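You operate a simulated robot arm through the tools that you are given. There is no shell and no other tool.

You are at the controls of a simulated robot arm. One attempt, no reset.

## Task
Clip the wrap coil down, pull both straps tight, then plug it in.
Fine: shut both dock levers; use the orange socket.

It is judged by the outcome, as a careful person would: the job done as asked, and still so three seconds after it is handed in. It fails if anything else is knocked over, pushed out of place, dropped, spilled or broken.

## Robot
A 7-joint arm with a two-finger parallel gripper, fixed in place. Base frame: the origin is at the foot of the arm, x ahead of it, y to its left, z up; the work surface is at about z = 866. Readings come in mm, degrees, newtons and seconds.
With the tool pointing down near the work surface it reaches from about 100 to 640 mm from the base axis. Its first joint turns from -66.0 to 66.0 degrees. Payload 1.57 kg.
The TCP is the grasp point between the finger pads, 30 mm short of the fingertips. In the tool frame z runs along the fingers and y along their closing line. Largest opening 80 mm; finger width 17, thickness 12; the body of the gripper, 40 by 82 mm, starts 80 mm behind the TCP.
Orientation is that of the tool frame in the base frame, as [roll, pitch, yaw] about the fixed x, y, z axes, in that order (R = Rz(yaw) Ry(pitch) Rx(roll)). With the fingers straight down and closing along the base's y, the tool's x points along the base's -x, its y along +y and its z along -z.

## Interface
- The arm moves only by the tool nudge_tool. Its argument "plan" is a list of rows, each a list of 3 entries, a list of its own where there are three numbers: the shift along the tool's x, y, z in mm, then the turn, a rotation vector about the tool's x, y, z in degrees, then the closure in counts, from 0 (fully open) to 255 (shut). In form: [[[tx, ty, tz], [wx, wy, wz], jaw], ...]. A call has 1 to 20 rows; each row is the pose to reach, as a shift and turn from the pose commanded when the call began, along the tool's axes at that moment. Each row takes 0.2 s and may step no farther than 50 mm and 8.6 degrees from the row before; otherwise, or with a gripper value out of range, the whole call is refused. Where a pose cannot be reached the arm comes as near as it can. A force on the tool above 40 N (or 10 N above the force at the start of the call, whichever is more), or a blocked arm, ends the call early, and 0.2 s more pass. The fingers move at their own pace (about 72 mm/s each) and stop on an object; they squeeze with about 28 N. The grip force told is the motor's: it shows also when the fingers shut on nothing. Time passes only in rows, and 0.2 s behind the last, so rows that repeat a pose let the fingers close. The reply holds the time, the measured pose of the TCP, the force on the tool along the base axes, the opening and the grip force, in the units named above and with some noise, with the torque about the TCP (base axes, N m) and any sound that the robot's microphone picked up, and new pictures: "views" is both (left out), scene, wrist or none.
- Cameras (640 x 400 px; columns grow to the right, rows downward): "scene" is fixed at [64.4, 433, 1438.8]; the picture's right is [-0.72, -0.69, 0.00], its down [-0.30, 0.31, -0.91] and it looks along [0.63, -0.65, -0.42] (base axes); focal length 322 px, centre (320, 200). "wrist" rides on the gripper at [72, -7, -122] in the tool frame; the picture's right is [0.09, 1.00, 0.00], its down [-0.84, 0.08, -0.54] and it looks along [-0.54, 0.05, 0.84] (tool axes); focal length 238 px, centre (320, 200). There is no depth. A picture from a camera that has moved, and an enlarged one, comes with that camera's place and axes in the base frame and with its lens.
- inspect(camera, box): a new picture of the part [left, top, right, bottom] of that camera's present view, enlarged. It takes no simulated time.
- sign_off(): hands the job in; it is judged then, once.

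Nothing tells you positions but the pictures and the camera data. Unless the task says otherwise, let go and move clear before handing in.

The tools are called after "Call:" by a JSON object that holds its "api" and its "payload". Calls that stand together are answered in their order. nudge_tool: Moves the arm, as the interface text tells. Its arguments: {"type":"object","properties":{"plan":{"type":"array"},"views":{"type":"string","enum":["both","scene","wrist","none"]}},"required":["plan"]} The other tools are called the same way: inspect (camera, box) takes an enlarged picture of a part of a camera's view; sign_off () hands the job in.

At the start:

```text
time_s: 0.0
tcp_pos: [290.6, 127.9, 1261.6]
orientation: [-180.0, 0.0, -180.0]
wrist_force: [0.0, 0.4, -0.2]
torque: [0.0, -0.03, 0.04]
gripper_width: 79.9
grip_force: 0.0
```

scene: 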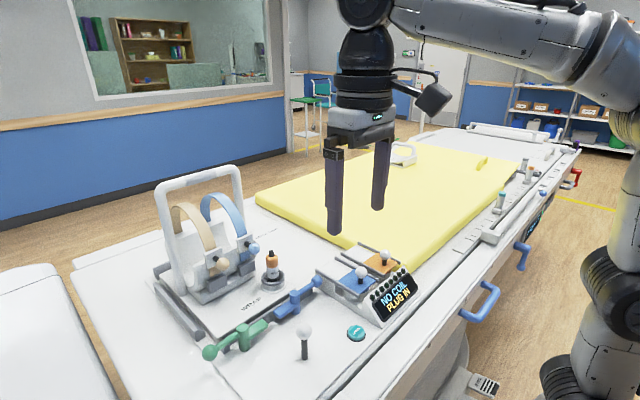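
wrist: 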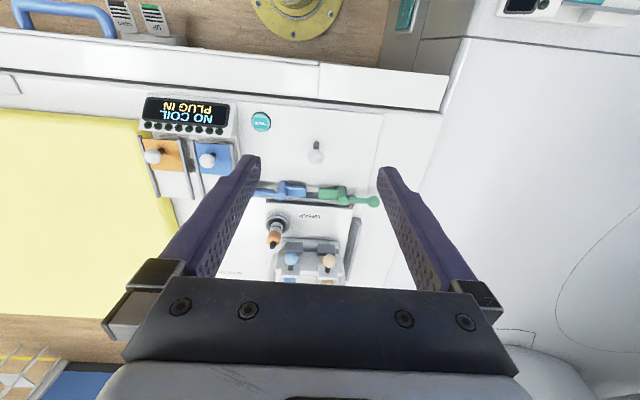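

I see an MRI-like table with a wrist coil on a dock, two levers (green and blue), two straps with knobs, a plug on a holder, and orange/blue sockets. I'll take enlarged views first.

Call:
{"api": "inspect", "payload": {"camera": "scene", "box": [140, 150, 300, 250]}}

Call:
{"api": "inspect", "payload": {"camera": "scene", "box": [190, 230, 350, 370]}}

Call:
{"api": "inspect", "payload": {"camera": "scene", "box": [240, 230, 430, 350]}}

Call:
{"api": "inspect", "payload": {"camera": "wrist", "box": [230, 130, 390, 290]}}

Call:
{"api": "inspect", "payload": {"camera": "wrist", "box": [120, 80, 280, 210]}}

```text
4.00 times, centred on (220, 200) of scene
camera zoom: at [64.4, 433.0, 1438.8], right [-0.72, -0.69, 0.0], down [-0.3, 0.31, -0.91], along [0.63, -0.65, -0.42], focal length 1289 px, centre (720, 200)
```

zoom: 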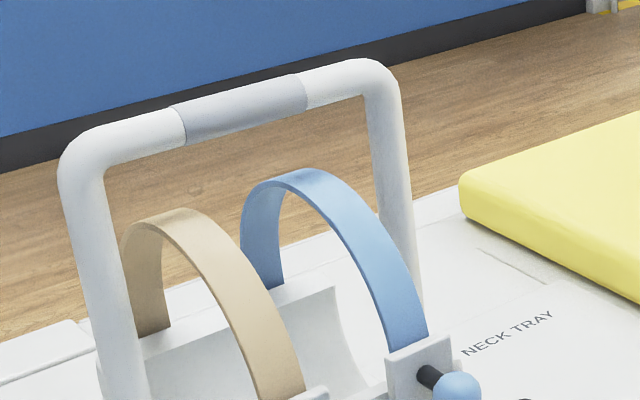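

```text
2.86 times, centred on (270, 300) of scene
camera zoom: at [64.4, 433.0, 1438.8], right [-0.72, -0.69, 0.0], down [-0.3, 0.31, -0.91], along [0.63, -0.65, -0.42], focal length 920 px, centre (463, -86)
```

zoom: 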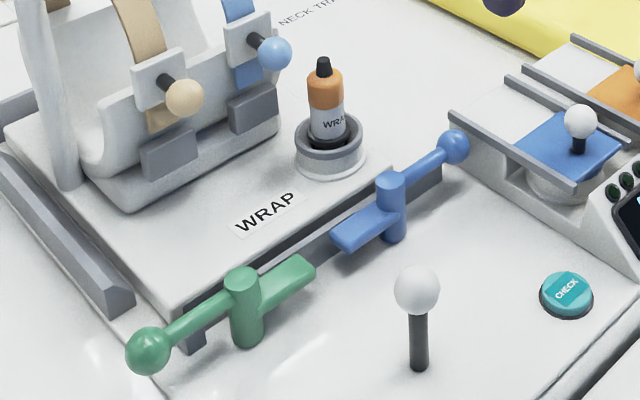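

```text
3.33 times, centred on (335, 290) of scene
camera zoom: at [64.4, 433.0, 1438.8], right [-0.72, -0.69, 0.0], down [-0.3, 0.31, -0.91], along [0.63, -0.65, -0.42], focal length 1074 px, centre (270, -100)
```

zoom: 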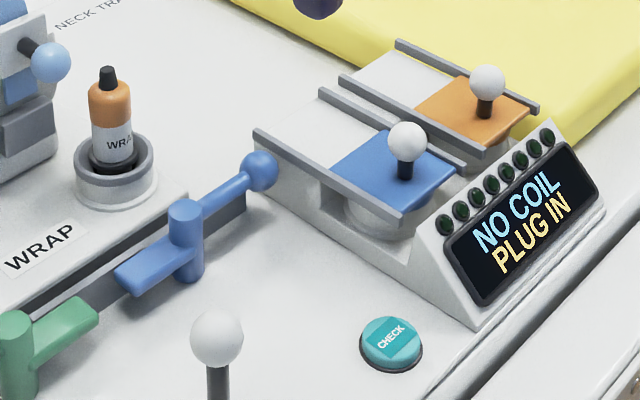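

```text
2.50 times, centred on (310, 210) of wrist
camera zoom: at [217.9, 120.9, 1382.7], right [-0.09, 1.0, 0.0], down [0.84, 0.08, 0.54], along [0.54, 0.05, -0.84], focal length 596 px, centre (345, 175)
```

zoom: 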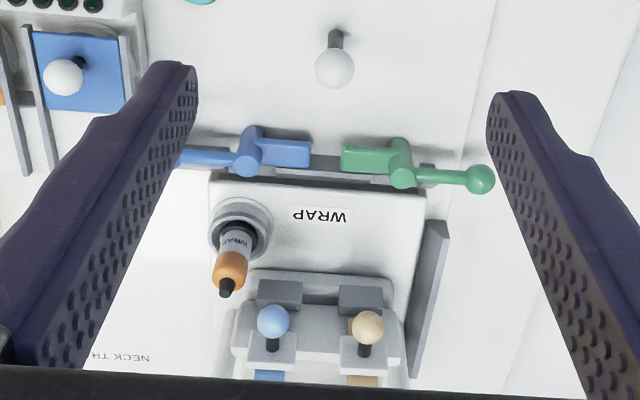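

```text
3.08 times, centred on (200, 145) of wrist
camera zoom: at [217.9, 120.9, 1382.7], right [-0.09, 1.0, 0.0], down [0.84, 0.08, 0.54], along [0.54, 0.05, -0.84], focal length 733 px, centre (689, 369)
```

zoom: 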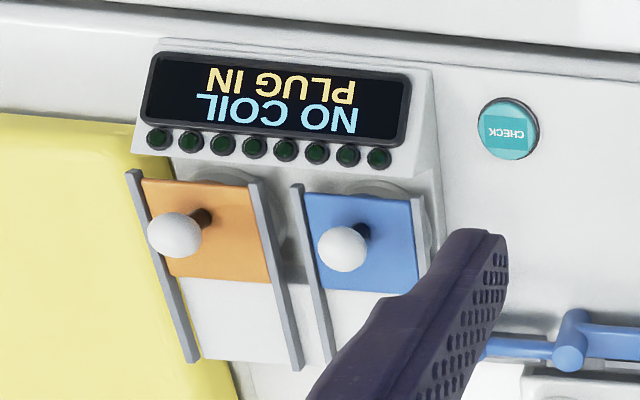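

The coil's strap knobs are near (597, 95/175, 1029), the lever balls near (503, 272) and (501, -12), the plug near (598, 50), and the orange cover knob near (414, -167, 973). I'll move closer and higher-res the views.

Call:
{"api": "nudge_tool", "payload": {"plan": [[[-32, 0, 20], [0, 0, 0], 0], [[-65, 0, 40], [0, 0, 0], 0], [[-97, 0, 60], [0, 0, 0], 0], [[-130, 0, 80], [0, 0, 0], 0]]}}

```text
time_s: 1.0
tcp_pos: [423.5, 127.6, 1183.8]
orientation: [180.0, 0.1, 180.0]
wrist_force: [0.1, -0.3, -0.2]
torque: [0.0, -0.01, 0.02]
gripper_width: 80.1
grip_force: 0.1
camera wrist: at [349.7, 121.7, 1304.3], right [-0.09, 1.0, 0.0], down [0.84, 0.08, 0.54], along [0.54, 0.05, -0.84], focal length 238 px, centre (320, 200)
```

scene: 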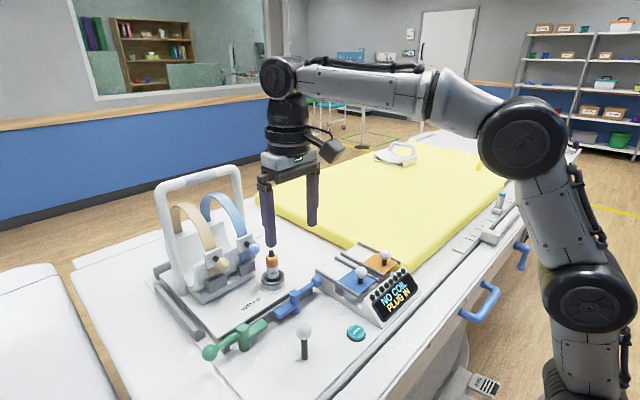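
wrist: 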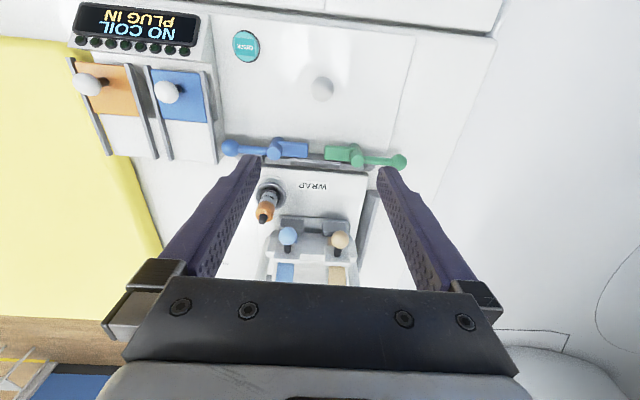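

Next I zoom into the coil, levers and sockets from here.

Call:
{"api": "inspect", "payload": {"camera": "wrist", "box": [240, 130, 400, 230]}}

Call:
{"api": "inspect", "payload": {"camera": "wrist", "box": [240, 200, 400, 300]}}

Call:
{"api": "inspect", "payload": {"camera": "wrist", "box": [60, 40, 220, 170]}}

Call:
{"api": "inspect", "payload": {"camera": "scene", "box": [190, 220, 270, 310]}}

Call:
{"api": "inspect", "payload": {"camera": "scene", "box": [200, 280, 340, 370]}}

```text
4.00 times, centred on (320, 180) of wrist
camera zoom: at [349.7, 121.7, 1304.3], right [-0.09, 1.0, 0.0], down [0.84, 0.08, 0.54], along [0.54, 0.05, -0.84], focal length 953 px, centre (320, 280)
```

zoom: 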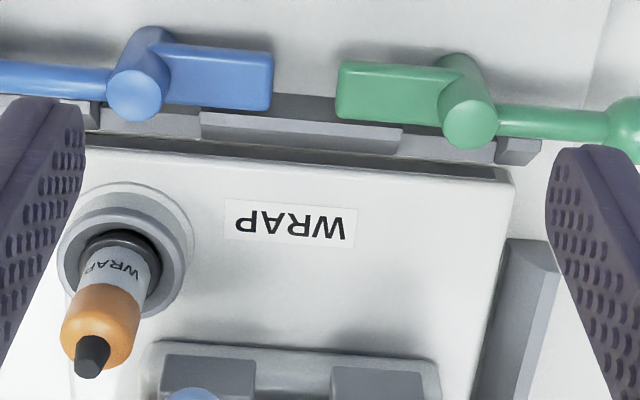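

```text
4.00 times, centred on (320, 250) of wrist
camera zoom: at [349.7, 121.7, 1304.3], right [-0.09, 1.0, 0.0], down [0.84, 0.08, 0.54], along [0.54, 0.05, -0.84], focal length 953 px, centre (320, 0)
```

zoom: 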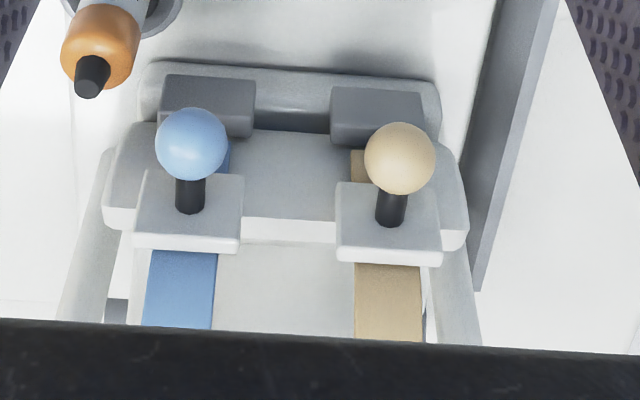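

```text
3.08 times, centred on (140, 105) of wrist
camera zoom: at [349.7, 121.7, 1304.3], right [-0.09, 1.0, 0.0], down [0.84, 0.08, 0.54], along [0.54, 0.05, -0.84], focal length 733 px, centre (874, 492)
```

zoom: 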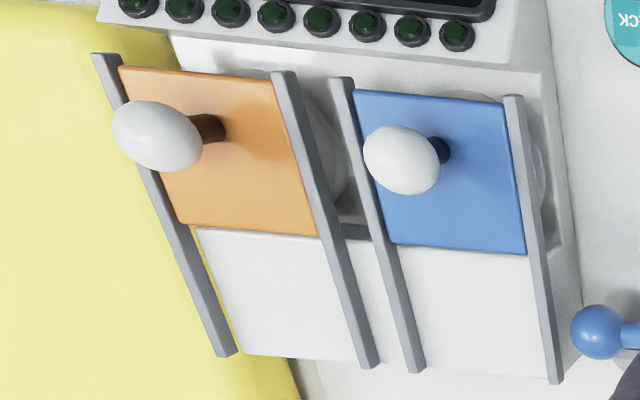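

```text
4.44 times, centred on (230, 265) of scene
camera zoom: at [64.4, 433.0, 1438.8], right [-0.72, -0.69, 0.0], down [-0.3, 0.31, -0.91], along [0.63, -0.65, -0.42], focal length 1432 px, centre (720, -89)
```

zoom: 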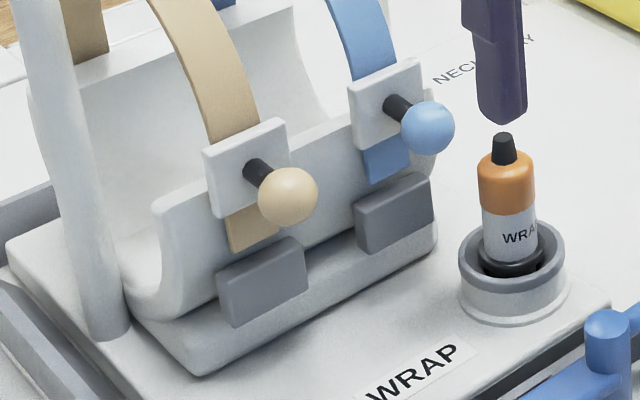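

```text
4.44 times, centred on (270, 325) of scene
camera zoom: at [64.4, 433.0, 1438.8], right [-0.72, -0.69, 0.0], down [-0.3, 0.31, -0.91], along [0.63, -0.65, -0.42], focal length 1432 px, centre (542, -356)
```

zoom: 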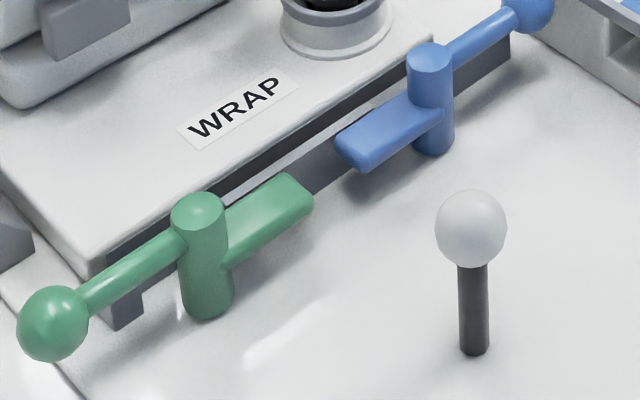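

The strap buckles look like they slide straight down toward the grey blocks, and each lever has a ball arm whose cam should swing over the plate when the ball is pulled toward me (-x). I'll go above the green ball, turned 90° so the fingers straddle it in x.

Call:
{"api": "nudge_tool", "payload": {"plan": [[[-7, 12, 14], [0, 0, 7.5], 0], [[-13, 24, 28], [0, 0, 15], 0], [[-20, 36, 42], [0, 0, 22.5], 0], [[-27, 48, 56], [0, 0, 30], 0], [[-33, 60, 70], [0, 0, 37.5], 0], [[-40, 72, 84], [0, 0, 45], 0], [[-47, 84, 98], [0, 0, 52.5], 0], [[-53, 96, 112], [0, 0, 60], 0], [[-60, 108, 126], [0, 0, 67.5], 0], [[-67, 120, 140], [0, 0, 75], 0], [[-73, 132, 154], [0, 0, 82.5], 0], [[-80, 144, 164], [0, 0, 90], 0]]}}

```text
time_s: 3.6
tcp_pos: [501.8, 272.9, 1016.6]
orientation: [180.0, -0.1, 89.7]
wrist_force: [-0.1, 0.1, -0.5]
torque: [-0.02, -0.03, -0.04]
gripper_width: 80.2
grip_force: 0.0
camera wrist: at [493.7, 343.5, 1138.0], right [1.0, 0.09, 0.0], down [0.07, -0.84, 0.54], along [0.05, -0.54, -0.84], focal length 238 px, centre (320, 200)
```

scene: 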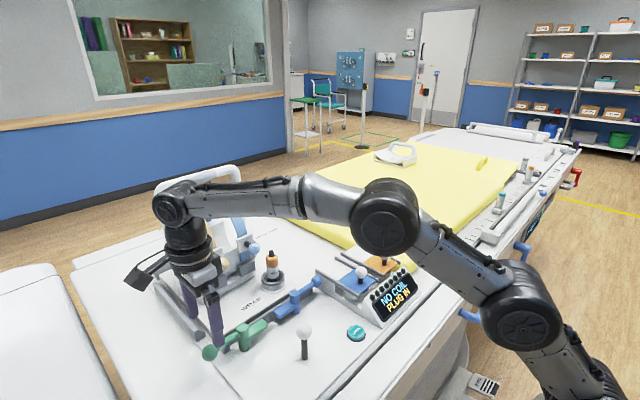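
wrist: 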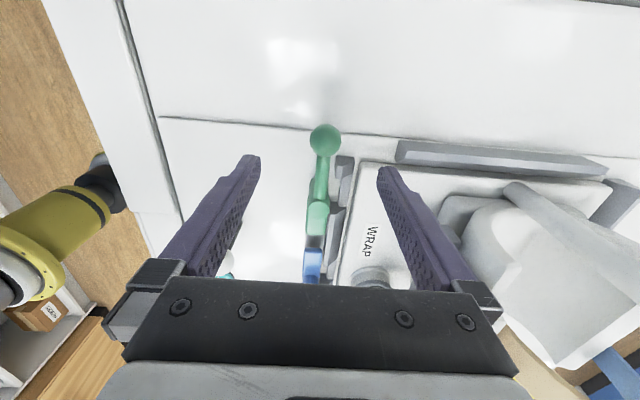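

The green ball sits at about (505, 272, 925), directly under the gripper. I descend and close on it.

Call:
{"api": "nudge_tool", "payload": {"plan": [[[-1, 3, 30], [0, 0, 0], 0], [[-1, 3, 60], [0, 0, 0], 0], [[-1, 3, 80], [0, 0, 0], 0], [[-1, 3, 90], [0, 0, 0], 0], [[-1, 3, 90], [0, 0, 0], 120], [[-1, 3, 90], [0, 0, 0], 200], [[-1, 3, 90], [0, 0, 0], 200]]}}

```text
time_s: 5.2
tcp_pos: [504.1, 270.7, 927.3]
orientation: [180.0, -0.1, 90.1]
wrist_force: [1.8, 0.2, -3.1]
torque: [0.14, -0.05, 0.06]
gripper_width: 29.7
grip_force: 34.3
camera wrist: at [496.4, 342.7, 1048.1], right [1.0, 0.09, 0.0], down [0.08, -0.84, 0.54], along [0.05, -0.54, -0.84], focal length 238 px, centre (320, 200)
```

scene: 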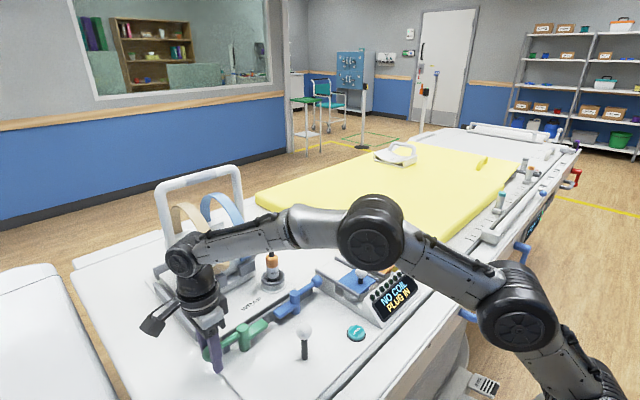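
wrist: 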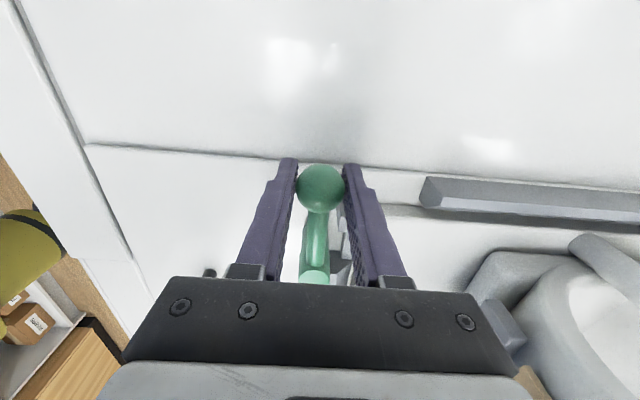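

I have the green ball. I'll swing it along its arc toward -x, starting with 30° to check that it moves freely.

Call:
{"api": "nudge_tool", "payload": {"plan": [[[-0.6, -9.4, 0], [0, 0, -7.5], 200], [[-2.5, -18.6, 0], [0, 0, -15], 200], [[-5.5, -27.6, 0], [0, 0, -22.5], 200], [[-9.6, -36, 0], [0, 0, -30], 200]]}}

```text
time_s: 6.2
tcp_pos: [467.7, 261.8, 925.7]
orientation: [-179.9, 0.1, 120.2]
wrist_force: [4.3, -7.7, -2.8]
torque: [0.55, -0.08, -0.04]
gripper_width: 29.4
grip_force: 39.5
camera wrist: at [425.4, 319.6, 1048.0], right [0.82, 0.58, 0.0], down [0.49, -0.68, 0.54], along [0.31, -0.44, -0.84], focal length 238 px, centre (320, 200)
```

scene: 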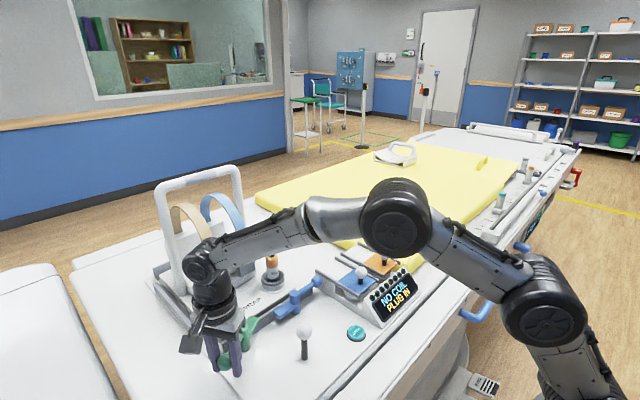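
wrist: 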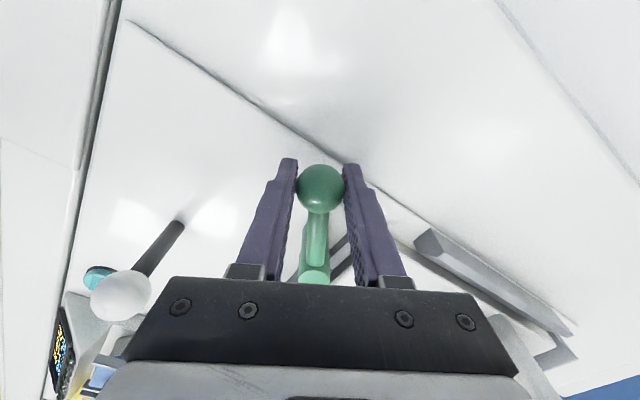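

It turns freely with light force. I continue the arc to 90°.

Call:
{"api": "nudge_tool", "payload": {"plan": [[[-0.8, -9.1, 0], [0, 0, -7.5], 200], [[-2.6, -18.1, 0], [0, 0, -15], 200], [[-5.5, -26.8, 0], [0, 0, -22.5], 200], [[-9.6, -35, 0], [0, 0, -30], 200], [[-14.7, -42.6, 0], [0, 0, -37.5], 200], [[-20.8, -49.5, 0], [0, 0, -45], 200], [[-27.7, -55.5, 0], [0, 0, -52.5], 200], [[-35.2, -60.6, 0], [0, 0, -60], 200]]}}

```text
time_s: 8.0
tcp_pos: [434.5, 202.2, 927.3]
orientation: [179.9, 0.0, -179.9]
wrist_force: [21.0, -0.7, -18.6]
torque: [0.15, 0.39, -0.19]
gripper_width: 29.2
grip_force: 39.1
camera wrist: at [360.9, 193.5, 1048.1], right [-0.09, 1.0, 0.0], down [0.84, 0.08, 0.54], along [0.54, 0.05, -0.84], focal length 238 px, centre (320, 200)
```

scene: 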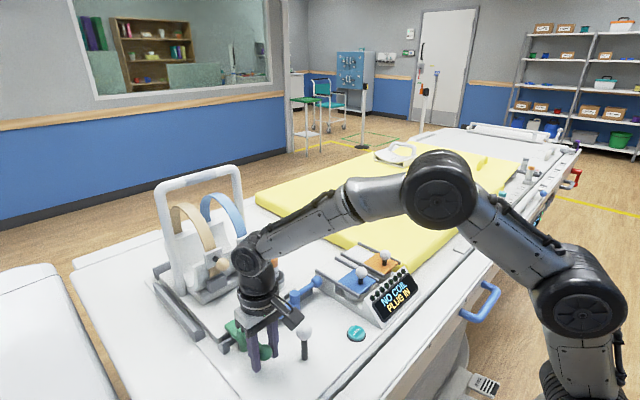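
wrist: 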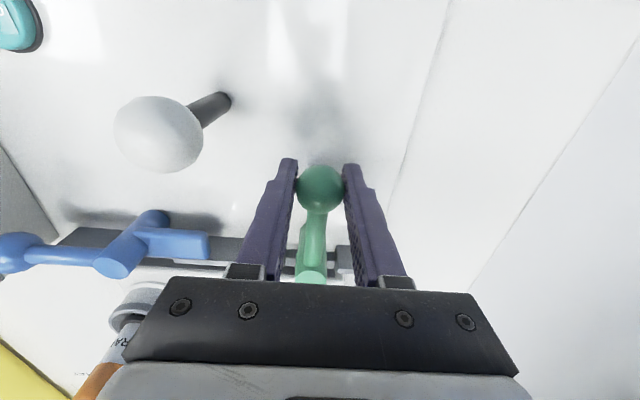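

The ball reached about the 90° position, with some radial load from my arc. I'll release it and back up to look.

Call:
{"api": "nudge_tool", "payload": {"plan": [[[0, 0, 0], [0, 0, 0], 100], [[0, 0, 0], [0, 0, 0], 100], [[0, 0, -30], [0, 0, 0], 100], [[0, 0, -70], [0, 0, 0], 0], [[0, 0, -110], [0, 0, 0], 0]]}}

Call:
{"api": "inspect", "payload": {"camera": "scene", "box": [190, 260, 350, 370]}}

Call:
{"api": "inspect", "payload": {"camera": "wrist", "box": [160, 60, 440, 280]}}

```text
time_s: 9.2
tcp_pos: [432.4, 200.1, 1041.0]
orientation: [180.0, 0.0, 180.0]
wrist_force: [-0.1, 0.0, 0.4]
torque: [0.0, 0.01, 0.02]
gripper_width: 80.1
grip_force: 0.0
camera wrist: at [360.2, 194.2, 1161.3], right [-0.09, 1.0, 0.0], down [0.84, 0.08, 0.54], along [0.54, 0.05, -0.84], focal length 238 px, centre (320, 200)
```

scene: 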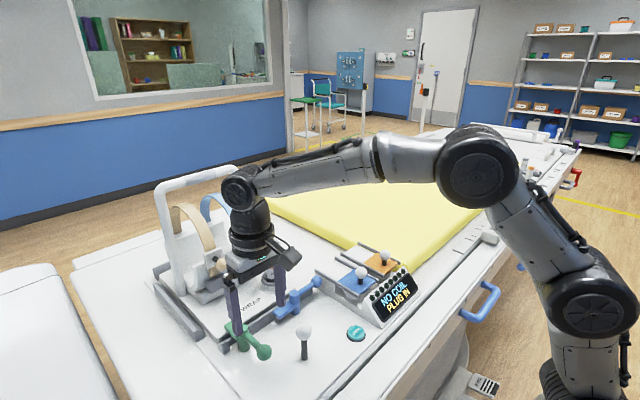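
wrist: 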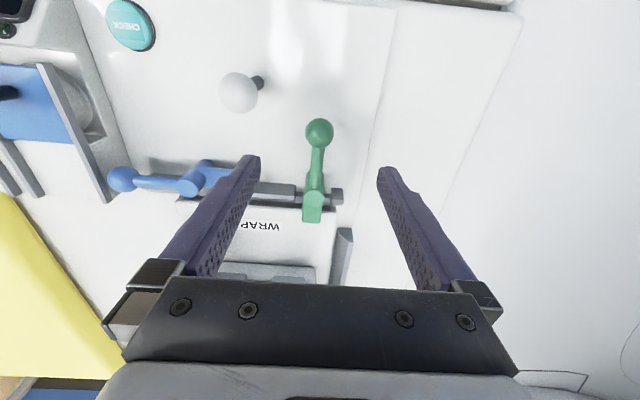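

```text
3.64 times, centred on (270, 315) of scene
camera zoom: at [64.4, 433.0, 1438.8], right [-0.72, -0.69, 0.0], down [-0.3, 0.31, -0.91], along [0.63, -0.65, -0.42], focal length 1172 px, centre (502, -218)
```

zoom: 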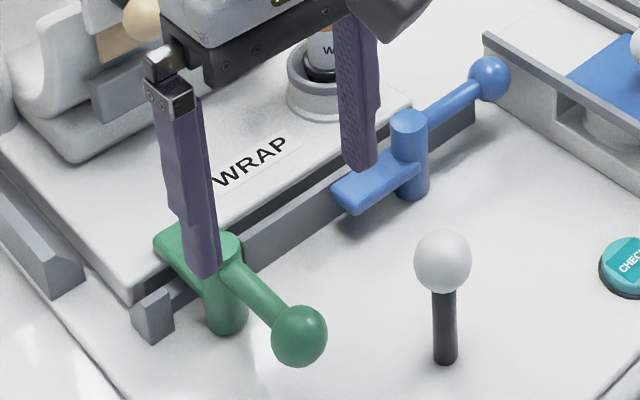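

```text
1.82 times, centred on (300, 170) of wrist
camera zoom: at [360.2, 194.2, 1161.3], right [-0.09, 1.0, 0.0], down [0.84, 0.08, 0.54], along [0.54, 0.05, -0.84], focal length 433 px, centre (356, 254)
```

zoom: 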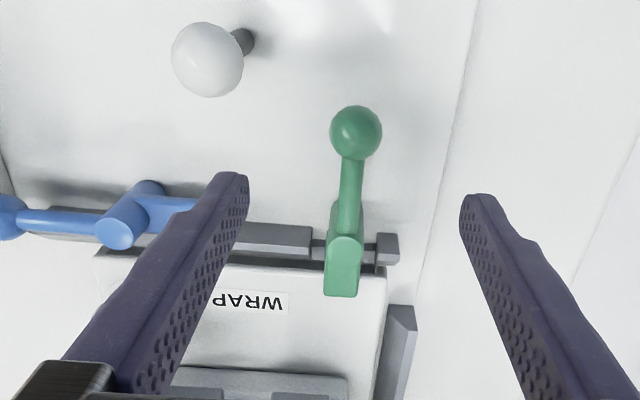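

The green cam is now over the plate. I'll nudge it a bit further to see whether it's at its end stop.

Call:
{"api": "nudge_tool", "payload": {"plan": [[[0, 2, 40], [0, 0, 0], 0], [[0, 2, 80], [0, 0, 0], 0], [[0, 2, 113], [0, 0, 0], 60], [[0, 0, 115], [0, 0, 0], 120], [[0, 0, 115], [0, 0, 0], 200], [[0, 0, 115], [0, 0, 0], 200], [[0, -3, 115], [0, 0, -2.5], 200], [[0, -6, 115], [0, 0, -5], 200], [[0, -9, 115], [0, 0, -7.5], 200]]}}

```text
time_s: 11.1
tcp_pos: [432.9, 200.9, 922.5]
orientation: [179.5, 0.4, -174.2]
wrist_force: [2.7, 7.7, -4.8]
torque: [0.29, -0.02, -0.2]
gripper_width: 29.7
grip_force: 39.1
stopped in row 9: the force on the tool passed its limit at 44 N (the readings are from after the stop); the commanded pose is now the measured one
camera wrist: at [361.3, 183.7, 1043.4], right [-0.19, 0.98, 0.01], down [0.82, 0.16, 0.55], along [0.54, 0.11, -0.84], focal length 238 px, centre (320, 200)
```

scene: 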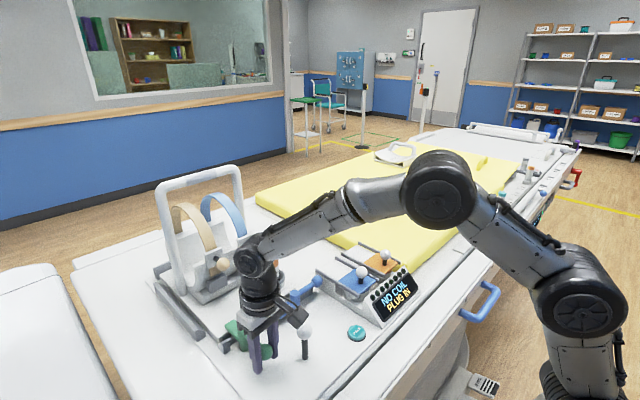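
wrist: 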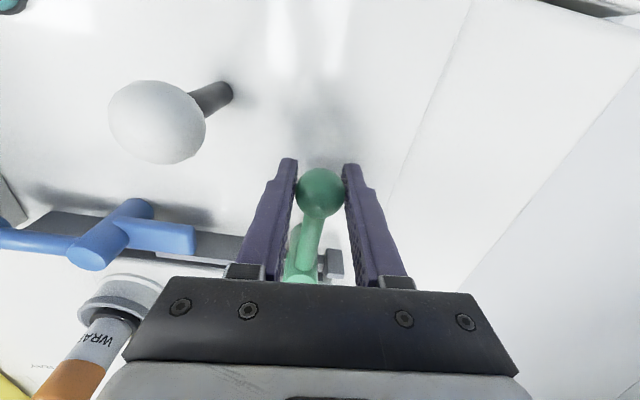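

It hit a hard stop, so green is shut. I release, rise, straighten the tool, and then head to the blue lever's ball near (503, -14, 925).

Call:
{"api": "nudge_tool", "payload": {"plan": [[[0, 0, 0], [0, 0, 0], 80], [[0, 0, 0], [0, 0, 0], 60], [[0, 0, -40], [0, 0, 0], 60], [[0, 0, -80], [0.2, 0.2, 3], 60], [[0, 0, -130], [0.5, 0.4, 5.8], 60]]}}

```text
time_s: 12.3
tcp_pos: [430.4, 196.0, 1055.7]
orientation: [180.0, -0.1, -179.9]
wrist_force: [-0.1, 0.0, -0.1]
torque: [-0.01, -0.02, -0.02]
gripper_width: 61.6
grip_force: 0.1
camera wrist: at [358.4, 189.0, 1176.9], right [-0.09, 1.0, 0.0], down [0.84, 0.08, 0.54], along [0.54, 0.05, -0.84], focal length 238 px, centre (320, 200)
```

scene: 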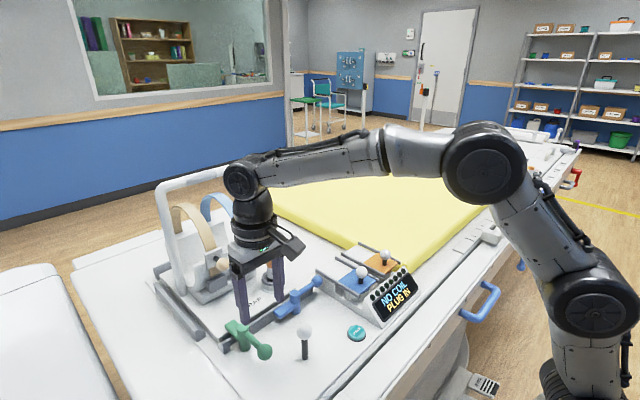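
wrist: 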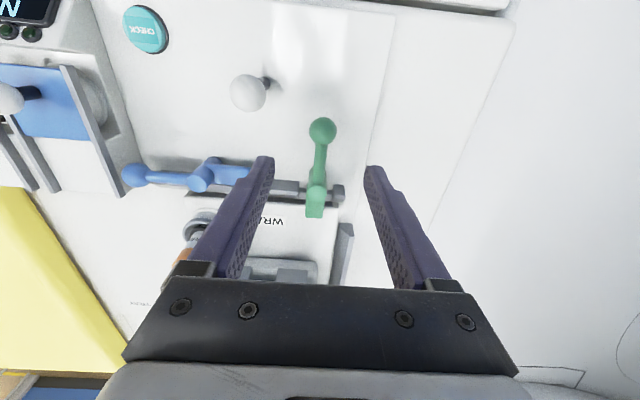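

Call:
{"api": "nudge_tool", "payload": {"plan": [[[-6, -17, 0], [0, 0, -7.5], 60], [[-12, -35, 0], [0, 0, -15], 60], [[-18, -52, 0], [0, 0, -22.5], 60], [[-24, -70, 0], [0, 0, -30], 60], [[-30, -87, 0], [0, 0, -37.5], 60], [[-37, -105, 0], [0, 0, -45], 60], [[-43, -122, 0], [0, 0, -52.5], 60], [[-49, -139, 5], [0, 0, -60], 60], [[-55, -157, 10], [0, 0, -67.5], 60], [[-61, -174, 18], [0, 0, -75], 60], [[-67, -192, 25], [0, 0, -82.5], 60], [[-73.6, -209, 30], [0, 0, -90], 60]]}}

```text
time_s: 14.9
tcp_pos: [507.4, -10.5, 1021.6]
orientation: [179.9, 0.0, -89.8]
wrist_force: [0.3, 0.7, -0.8]
torque: [-0.01, -0.03, 0.04]
gripper_width: 61.3
grip_force: 0.0
camera wrist: at [512.8, -83.8, 1143.5], right [-1.0, -0.1, 0.0], down [-0.08, 0.84, 0.54], along [-0.05, 0.54, -0.84], focal length 238 px, centre (320, 200)
```

scene: 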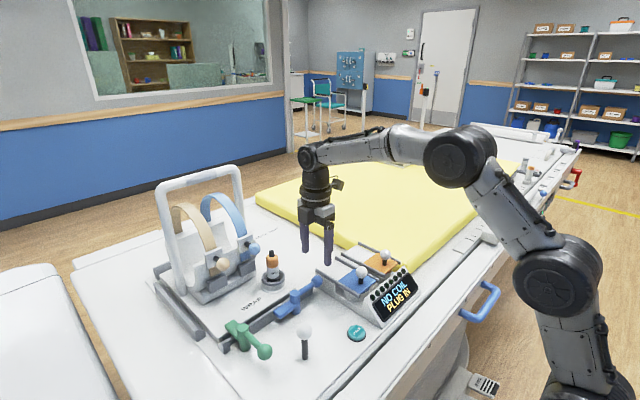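
wrist: 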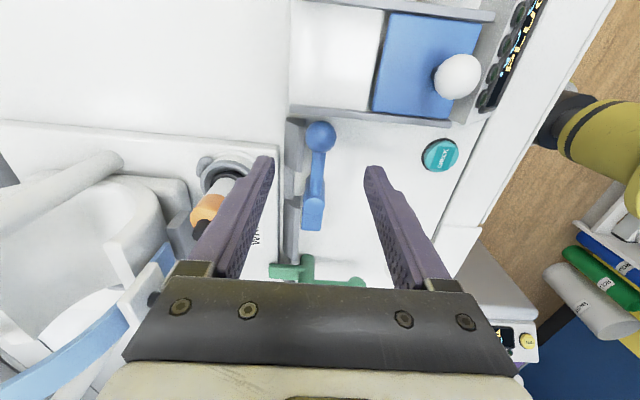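

The blue ball is at about (506, -14, 925), right beside the front bar's end. I'll grip it higher (TCP z≈944) so the fingertips clear the bar.

Call:
{"api": "nudge_tool", "payload": {"plan": [[[3.5, 1, 30], [0, 0, 0], 60], [[3.5, 1, 60], [0, 0, 0], 60], [[3.5, 1, 72], [0, 0, 0], 60], [[3.5, 1, 77], [0, 0, 0], 60], [[3.5, 1, 77], [0, 0, 0], 120], [[3.5, 1, 77], [0, 0, 0], 200], [[3.5, 1, 77], [0, 0, 0], 200]]}}

```text
time_s: 16.5
tcp_pos: [504.7, -15.1, 945.8]
orientation: [179.7, 0.0, -89.9]
wrist_force: [-2.0, -0.2, 0.0]
torque: [0.01, 0.02, 0.0]
gripper_width: 29.7
grip_force: 39.3
camera wrist: at [512.1, -86.9, 1066.1], right [-1.0, -0.09, 0.0], down [-0.08, 0.84, 0.54], along [-0.05, 0.54, -0.84], focal length 238 px, centre (320, 200)
```

scene: 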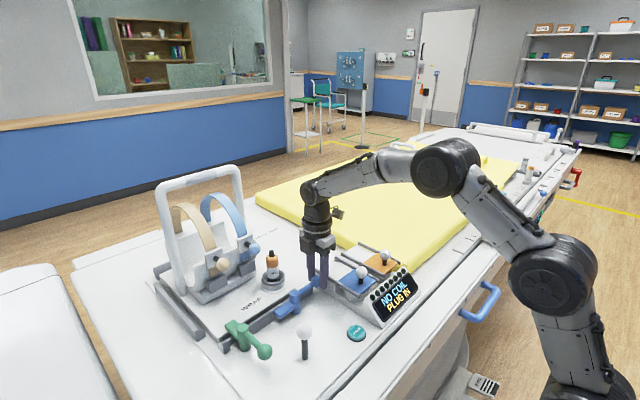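
wrist: 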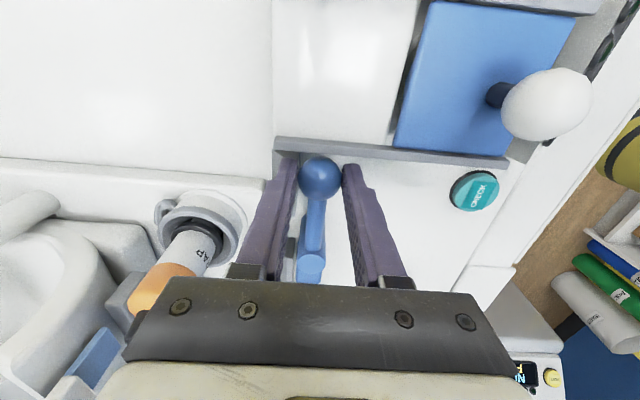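

Gripped. Now I swing the blue ball through its arc toward -x.

Call:
{"api": "nudge_tool", "payload": {"plan": [[[-0.6, 9.3, 0], [0, 0, 7.5], 200], [[-2.4, 18.4, 0], [0, 0, 15], 200], [[-5.4, 27.2, 0], [0, 0, 22.5], 200], [[-9.5, 35.5, 0], [0, 0, 30], 200], [[-14.7, 43.2, 0], [0, 0, 37.5], 200], [[-20.8, 50.2, 0], [0, 0, 45], 200], [[-27.8, 56.3, 0], [0, 0, 52.5], 200], [[-35.5, 61.5, 0], [0, 0, 60], 200], [[-43.8, 65.6, 0], [0, 0, 67.5], 200], [[-52.6, 68.6, 0], [0, 0, 75], 200], [[-61.7, 70.4, 0], [0, 0, 82.5], 200], [[-71, 71, 0], [0, 0, 90], 200], [[-75, 71, 0], [0, 0, 93], 200], [[-79, 71, 0], [0, 0, 96], 200]]}}

```text
time_s: 19.5
tcp_pos: [433.6, 60.4, 945.4]
orientation: [-179.8, -0.4, 174.0]
wrist_force: [-12.2, -16.5, -6.0]
torque: [-0.39, 0.54, 0.2]
gripper_width: 29.6
grip_force: 38.8
camera wrist: at [360.8, 62.8, 1066.7], right [0.01, 1.0, 0.0], down [0.84, -0.01, 0.54], along [0.54, -0.01, -0.84], focal length 238 px, centre (320, 200)
```

scene: 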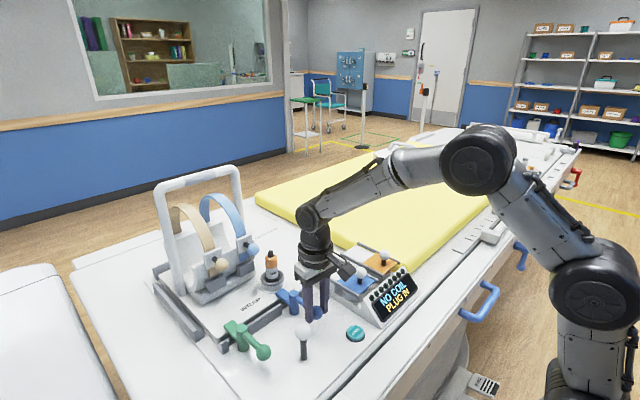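
wrist: 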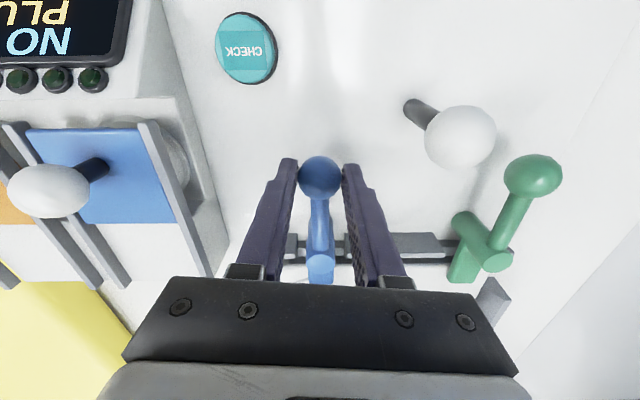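

It meets resistance at the end, as green did, so blue should be at its stop. I release, rise and check both.

Call:
{"api": "nudge_tool", "payload": {"plan": [[[0, 0, 0], [0, 0, 0], 120], [[0, 0, 0], [0, 0, 0], 80], [[0, 0, -40], [0, 0, 0], 60], [[0, 0, -80], [0, 0, -3], 60], [[0, 0, -120], [0, 0, -6], 60]]}}

Call:
{"api": "inspect", "payload": {"camera": "scene", "box": [190, 260, 350, 370]}}

Call:
{"api": "inspect", "payload": {"camera": "wrist", "box": [160, 60, 600, 280]}}

```text
time_s: 20.7
tcp_pos: [436.0, 65.4, 1066.1]
orientation: [180.0, -0.1, -179.8]
wrist_force: [-0.3, 0.3, 0.3]
torque: [0.02, 0.0, 0.0]
gripper_width: 61.1
grip_force: 0.1
camera wrist: at [363.7, 57.3, 1187.6], right [-0.1, 1.0, 0.0], down [0.84, 0.08, 0.54], along [0.54, 0.05, -0.84], focal length 238 px, centre (320, 200)
```

scene: 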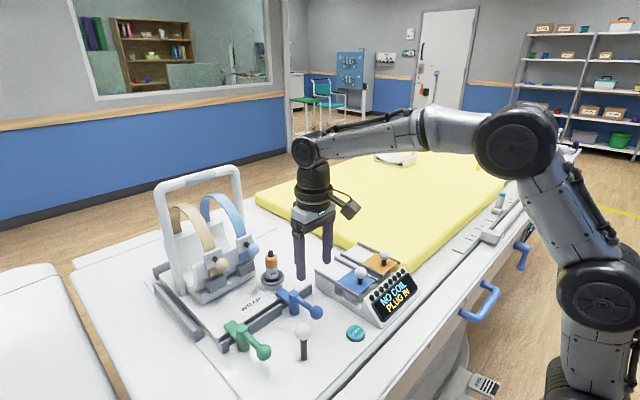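
wrist: 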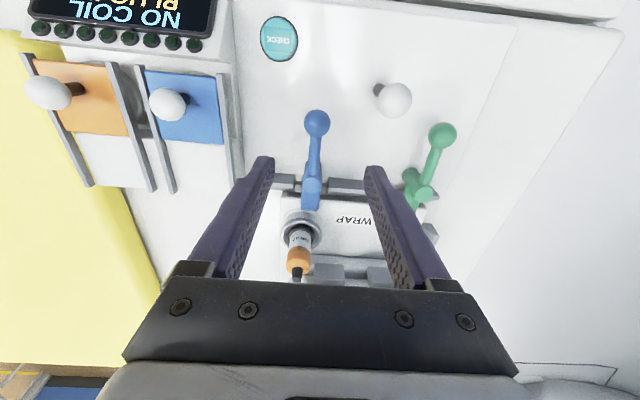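

```text
3.64 times, centred on (270, 315) of scene
camera zoom: at [64.4, 433.0, 1438.8], right [-0.72, -0.69, 0.0], down [-0.3, 0.31, -0.91], along [0.63, -0.65, -0.42], focal length 1172 px, centre (502, -218)
```

zoom: 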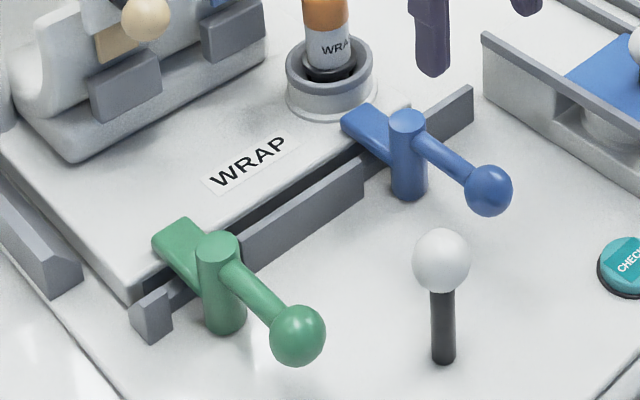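

```text
1.45 times, centred on (380, 170) of wrist
camera zoom: at [363.7, 57.3, 1187.6], right [-0.1, 1.0, 0.0], down [0.84, 0.08, 0.54], along [0.54, 0.05, -0.84], focal length 347 px, centre (233, 244)
```

zoom: 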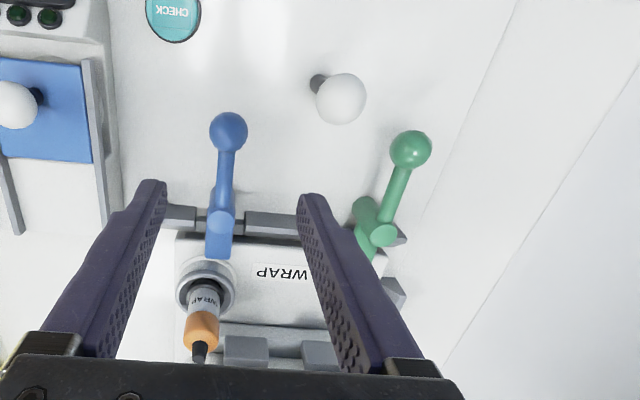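

Both cams now overlap the plate squarely. Next are the straps: I'll go up in front of the blue strap knob and verify its position.

Call:
{"api": "nudge_tool", "payload": {"plan": [[[-30, 10, -44], [0, 0, 0], 90], [[-65, 20, -44], [0, 0, 0], 90], [[-104, 30, -44], [0, 0, 0], 90]]}}

Call:
{"api": "inspect", "payload": {"camera": "wrist", "box": [200, 120, 440, 290]}}

Call:
{"api": "inspect", "payload": {"camera": "scene", "box": [150, 150, 310, 310]}}

```text
refused: row 1 steps farther than a row can; nothing moved
```

```text
2.35 times, centred on (320, 205) of wrist
camera zoom: at [363.7, 57.3, 1187.6], right [-0.1, 1.0, 0.0], down [0.84, 0.08, 0.54], along [0.54, 0.05, -0.84], focal length 561 px, centre (320, 188)
```

zoom: 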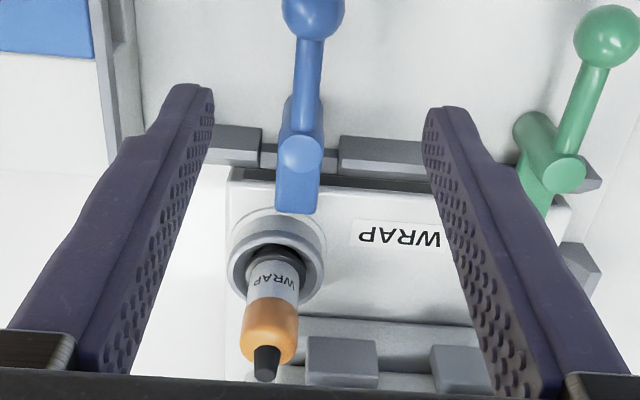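

```text
2.50 times, centred on (230, 230) of scene
camera zoom: at [64.4, 433.0, 1438.8], right [-0.72, -0.69, 0.0], down [-0.3, 0.31, -0.91], along [0.63, -0.65, -0.42], focal length 806 px, centre (545, 125)
```

zoom: 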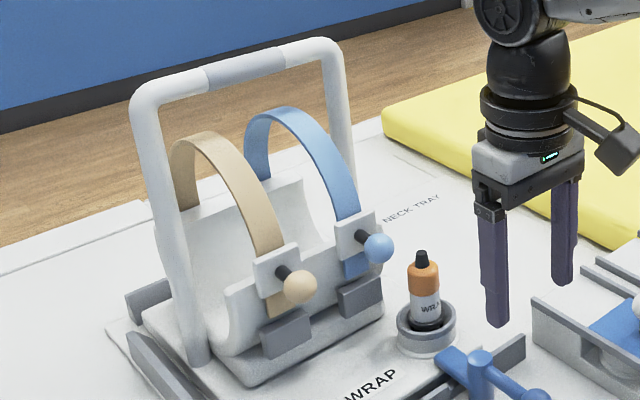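

The first step was too long; I repeat the same approach with smaller ones.

Call:
{"api": "nudge_tool", "payload": {"plan": [[[-10, 5, -30], [0, 0, 0], 90], [[-40, 15, -50], [0, 0, 0], 90], [[-75, 25, -50], [0, 0, 0], 90], [[-104, 30, -50], [0, 0, 0], 90]]}}

Call:
{"api": "inspect", "payload": {"camera": "wrist", "box": [200, 120, 440, 290]}}

```text
time_s: 21.7
tcp_pos: [538.5, 96.4, 1115.4]
orientation: [-179.9, 0.0, -179.9]
wrist_force: [1.0, -0.5, 0.3]
torque: [0.02, -0.03, 0.01]
gripper_width: 51.8
grip_force: 0.0
camera wrist: at [465.6, 88.9, 1237.4], right [-0.09, 1.0, 0.0], down [0.84, 0.08, 0.54], along [0.54, 0.05, -0.84], focal length 238 px, centre (320, 200)
```

scene: 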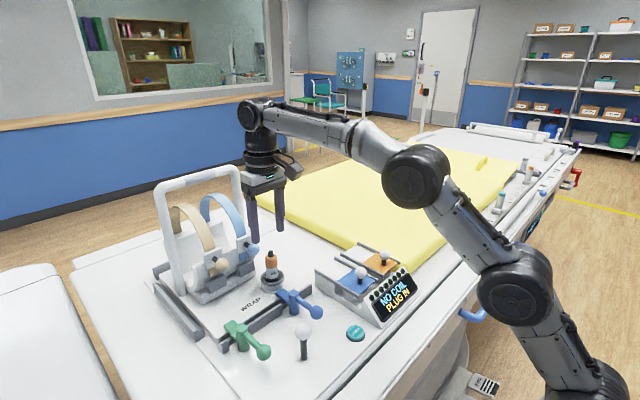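
wrist: 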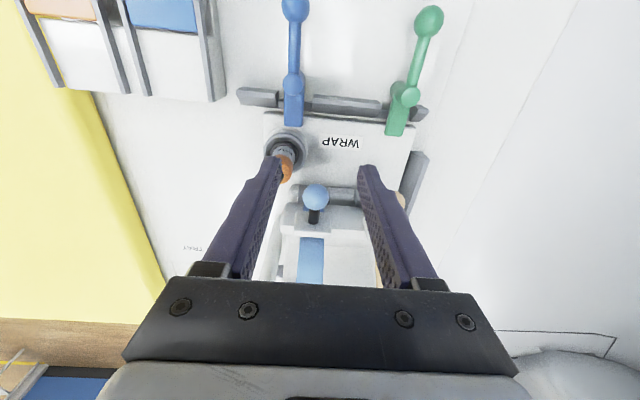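

```text
2.35 times, centred on (320, 205) of wrist
camera zoom: at [465.6, 88.9, 1237.4], right [-0.09, 1.0, 0.0], down [0.84, 0.08, 0.54], along [0.54, 0.05, -0.84], focal length 561 px, centre (320, 188)
```

zoom: 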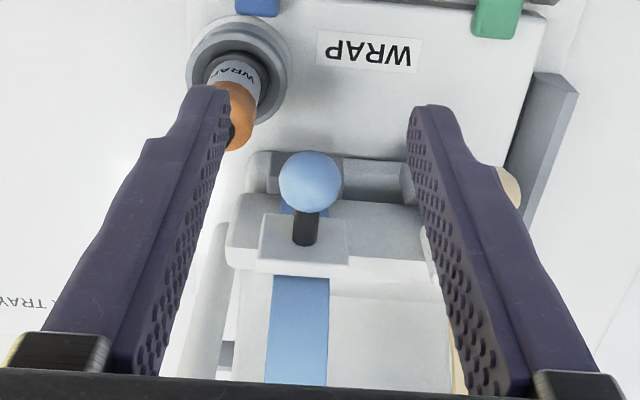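

The blue knob is at (597, 96, 1029). I move above it, descend with the fingers astride, and grip near the fingertips.

Call:
{"api": "nudge_tool", "payload": {"plan": [[[-30, 0, 0], [0, 0, 0], 96], [[-58.5, 0, 0], [0, 0, 0], 96], [[-58.5, 0, 35], [0, 0, 0], 96], [[-58.5, 0, 58], [0, 0, 0], 96], [[-58.5, 0, 70], [0, 0, 0], 96], [[-58.5, 0, 70], [0, 0, 0], 200], [[-58.5, 0, 70], [0, 0, 0], 220]]}}

Call:
{"api": "inspect", "payload": {"camera": "wrist", "box": [200, 120, 440, 290]}}

Call:
{"api": "inspect", "payload": {"camera": "scene", "box": [150, 150, 310, 310]}}

```text
time_s: 23.3
tcp_pos: [597.0, 94.2, 1044.2]
orientation: [179.8, -0.1, -179.8]
wrist_force: [1.5, 8.6, 0.6]
torque: [0.18, -0.09, 0.08]
gripper_width: 27.2
grip_force: 28.3
out of reach, approached as far as the arm can: row 2, 3
camera wrist: at [525.2, 87.5, 1166.6], right [-0.1, 1.0, 0.0], down [0.84, 0.08, 0.54], along [0.54, 0.05, -0.84], focal length 238 px, centre (320, 200)
```

scene: 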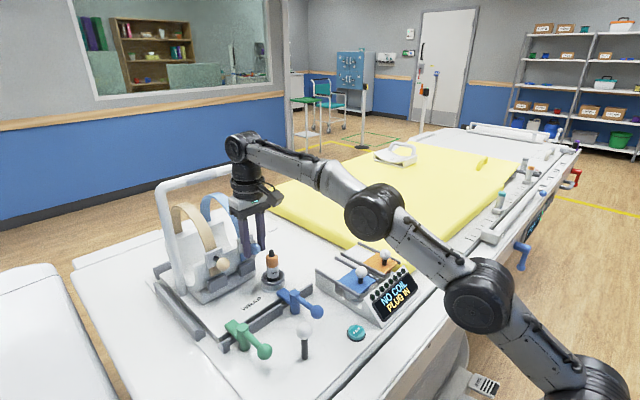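
wrist: 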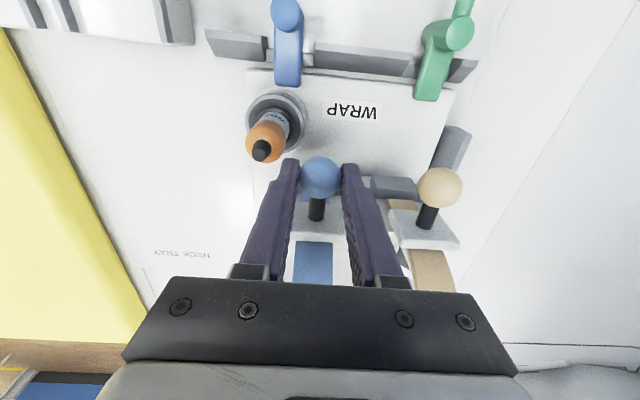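

```text
2.35 times, centred on (320, 205) of wrist
camera zoom: at [525.2, 87.5, 1166.6], right [-0.1, 1.0, 0.0], down [0.84, 0.08, 0.54], along [0.54, 0.05, -0.84], focal length 561 px, centre (320, 188)
```

zoom: 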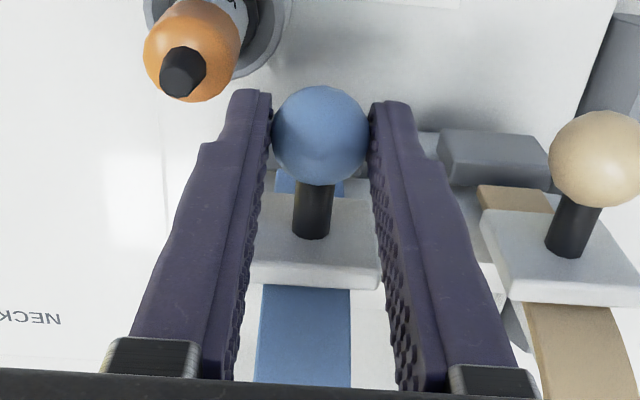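

```text
2.50 times, centred on (230, 230) of scene
camera zoom: at [64.4, 433.3, 1438.7], right [-0.72, -0.69, 0.0], down [-0.3, 0.31, -0.91], along [0.63, -0.65, -0.42], focal length 806 px, centre (545, 125)
```

zoom: 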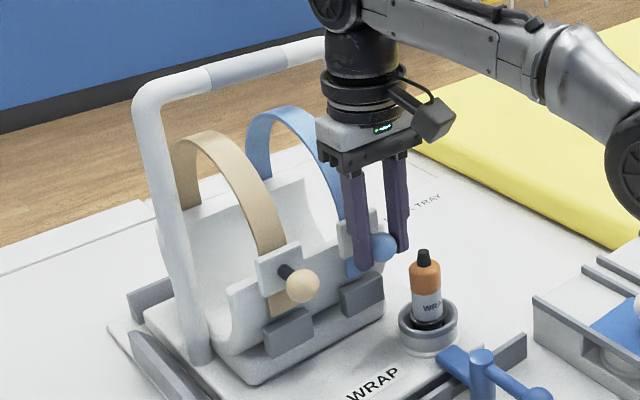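

Gripped. Now I pull the blue strap straight down in small steps.

Call:
{"api": "nudge_tool", "payload": {"plan": [[[0, -1.5, 4], [0, 0, 0], 220], [[0, -1.5, 8], [0, 0, 0], 220], [[0, -1.5, 12], [0, 0, 0], 220], [[0, -1.5, 16], [0, 0, 0], 220], [[0, -1.5, 20], [0, 0, 0], 220]]}}

Call:
{"api": "inspect", "payload": {"camera": "scene", "box": [150, 150, 310, 310]}}

```text
time_s: 24.5
tcp_pos: [596.8, 94.4, 1025.2]
orientation: [179.6, 0.0, -179.8]
wrist_force: [4.7, 21.0, 0.6]
torque: [0.4, -0.47, 0.0]
gripper_width: 27.0
grip_force: 27.9
camera wrist: at [524.4, 86.8, 1147.0], right [-0.1, 1.0, 0.01], down [0.84, 0.08, 0.54], along [0.54, 0.06, -0.84], focal length 238 px, centre (320, 200)
```

scene: 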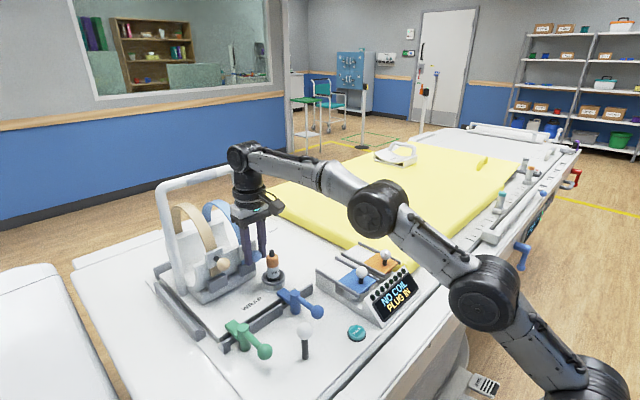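
wrist: 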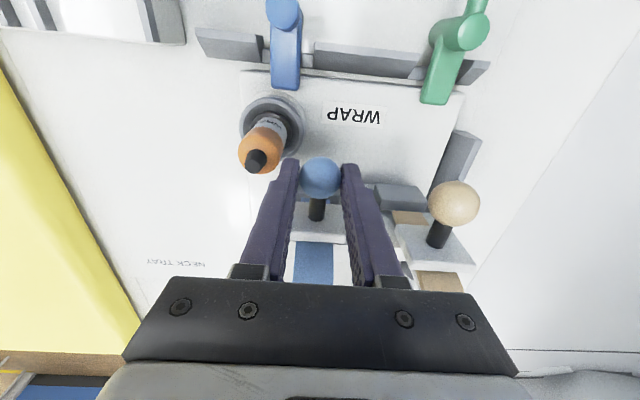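

```text
2.50 times, centred on (230, 230) of scene
camera zoom: at [64.5, 433.6, 1438.6], right [-0.72, -0.69, 0.0], down [-0.3, 0.3, -0.91], along [0.63, -0.65, -0.42], focal length 806 px, centre (545, 125)
```

zoom: 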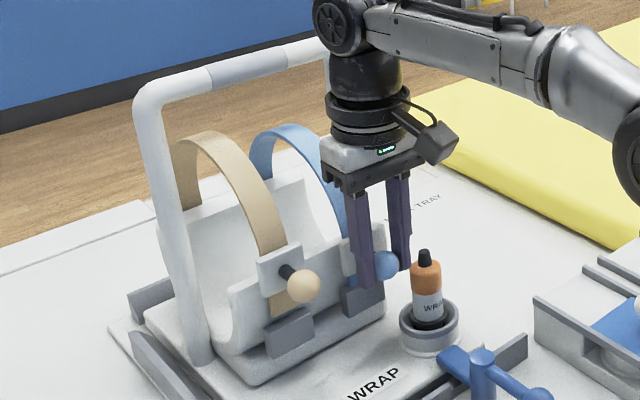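

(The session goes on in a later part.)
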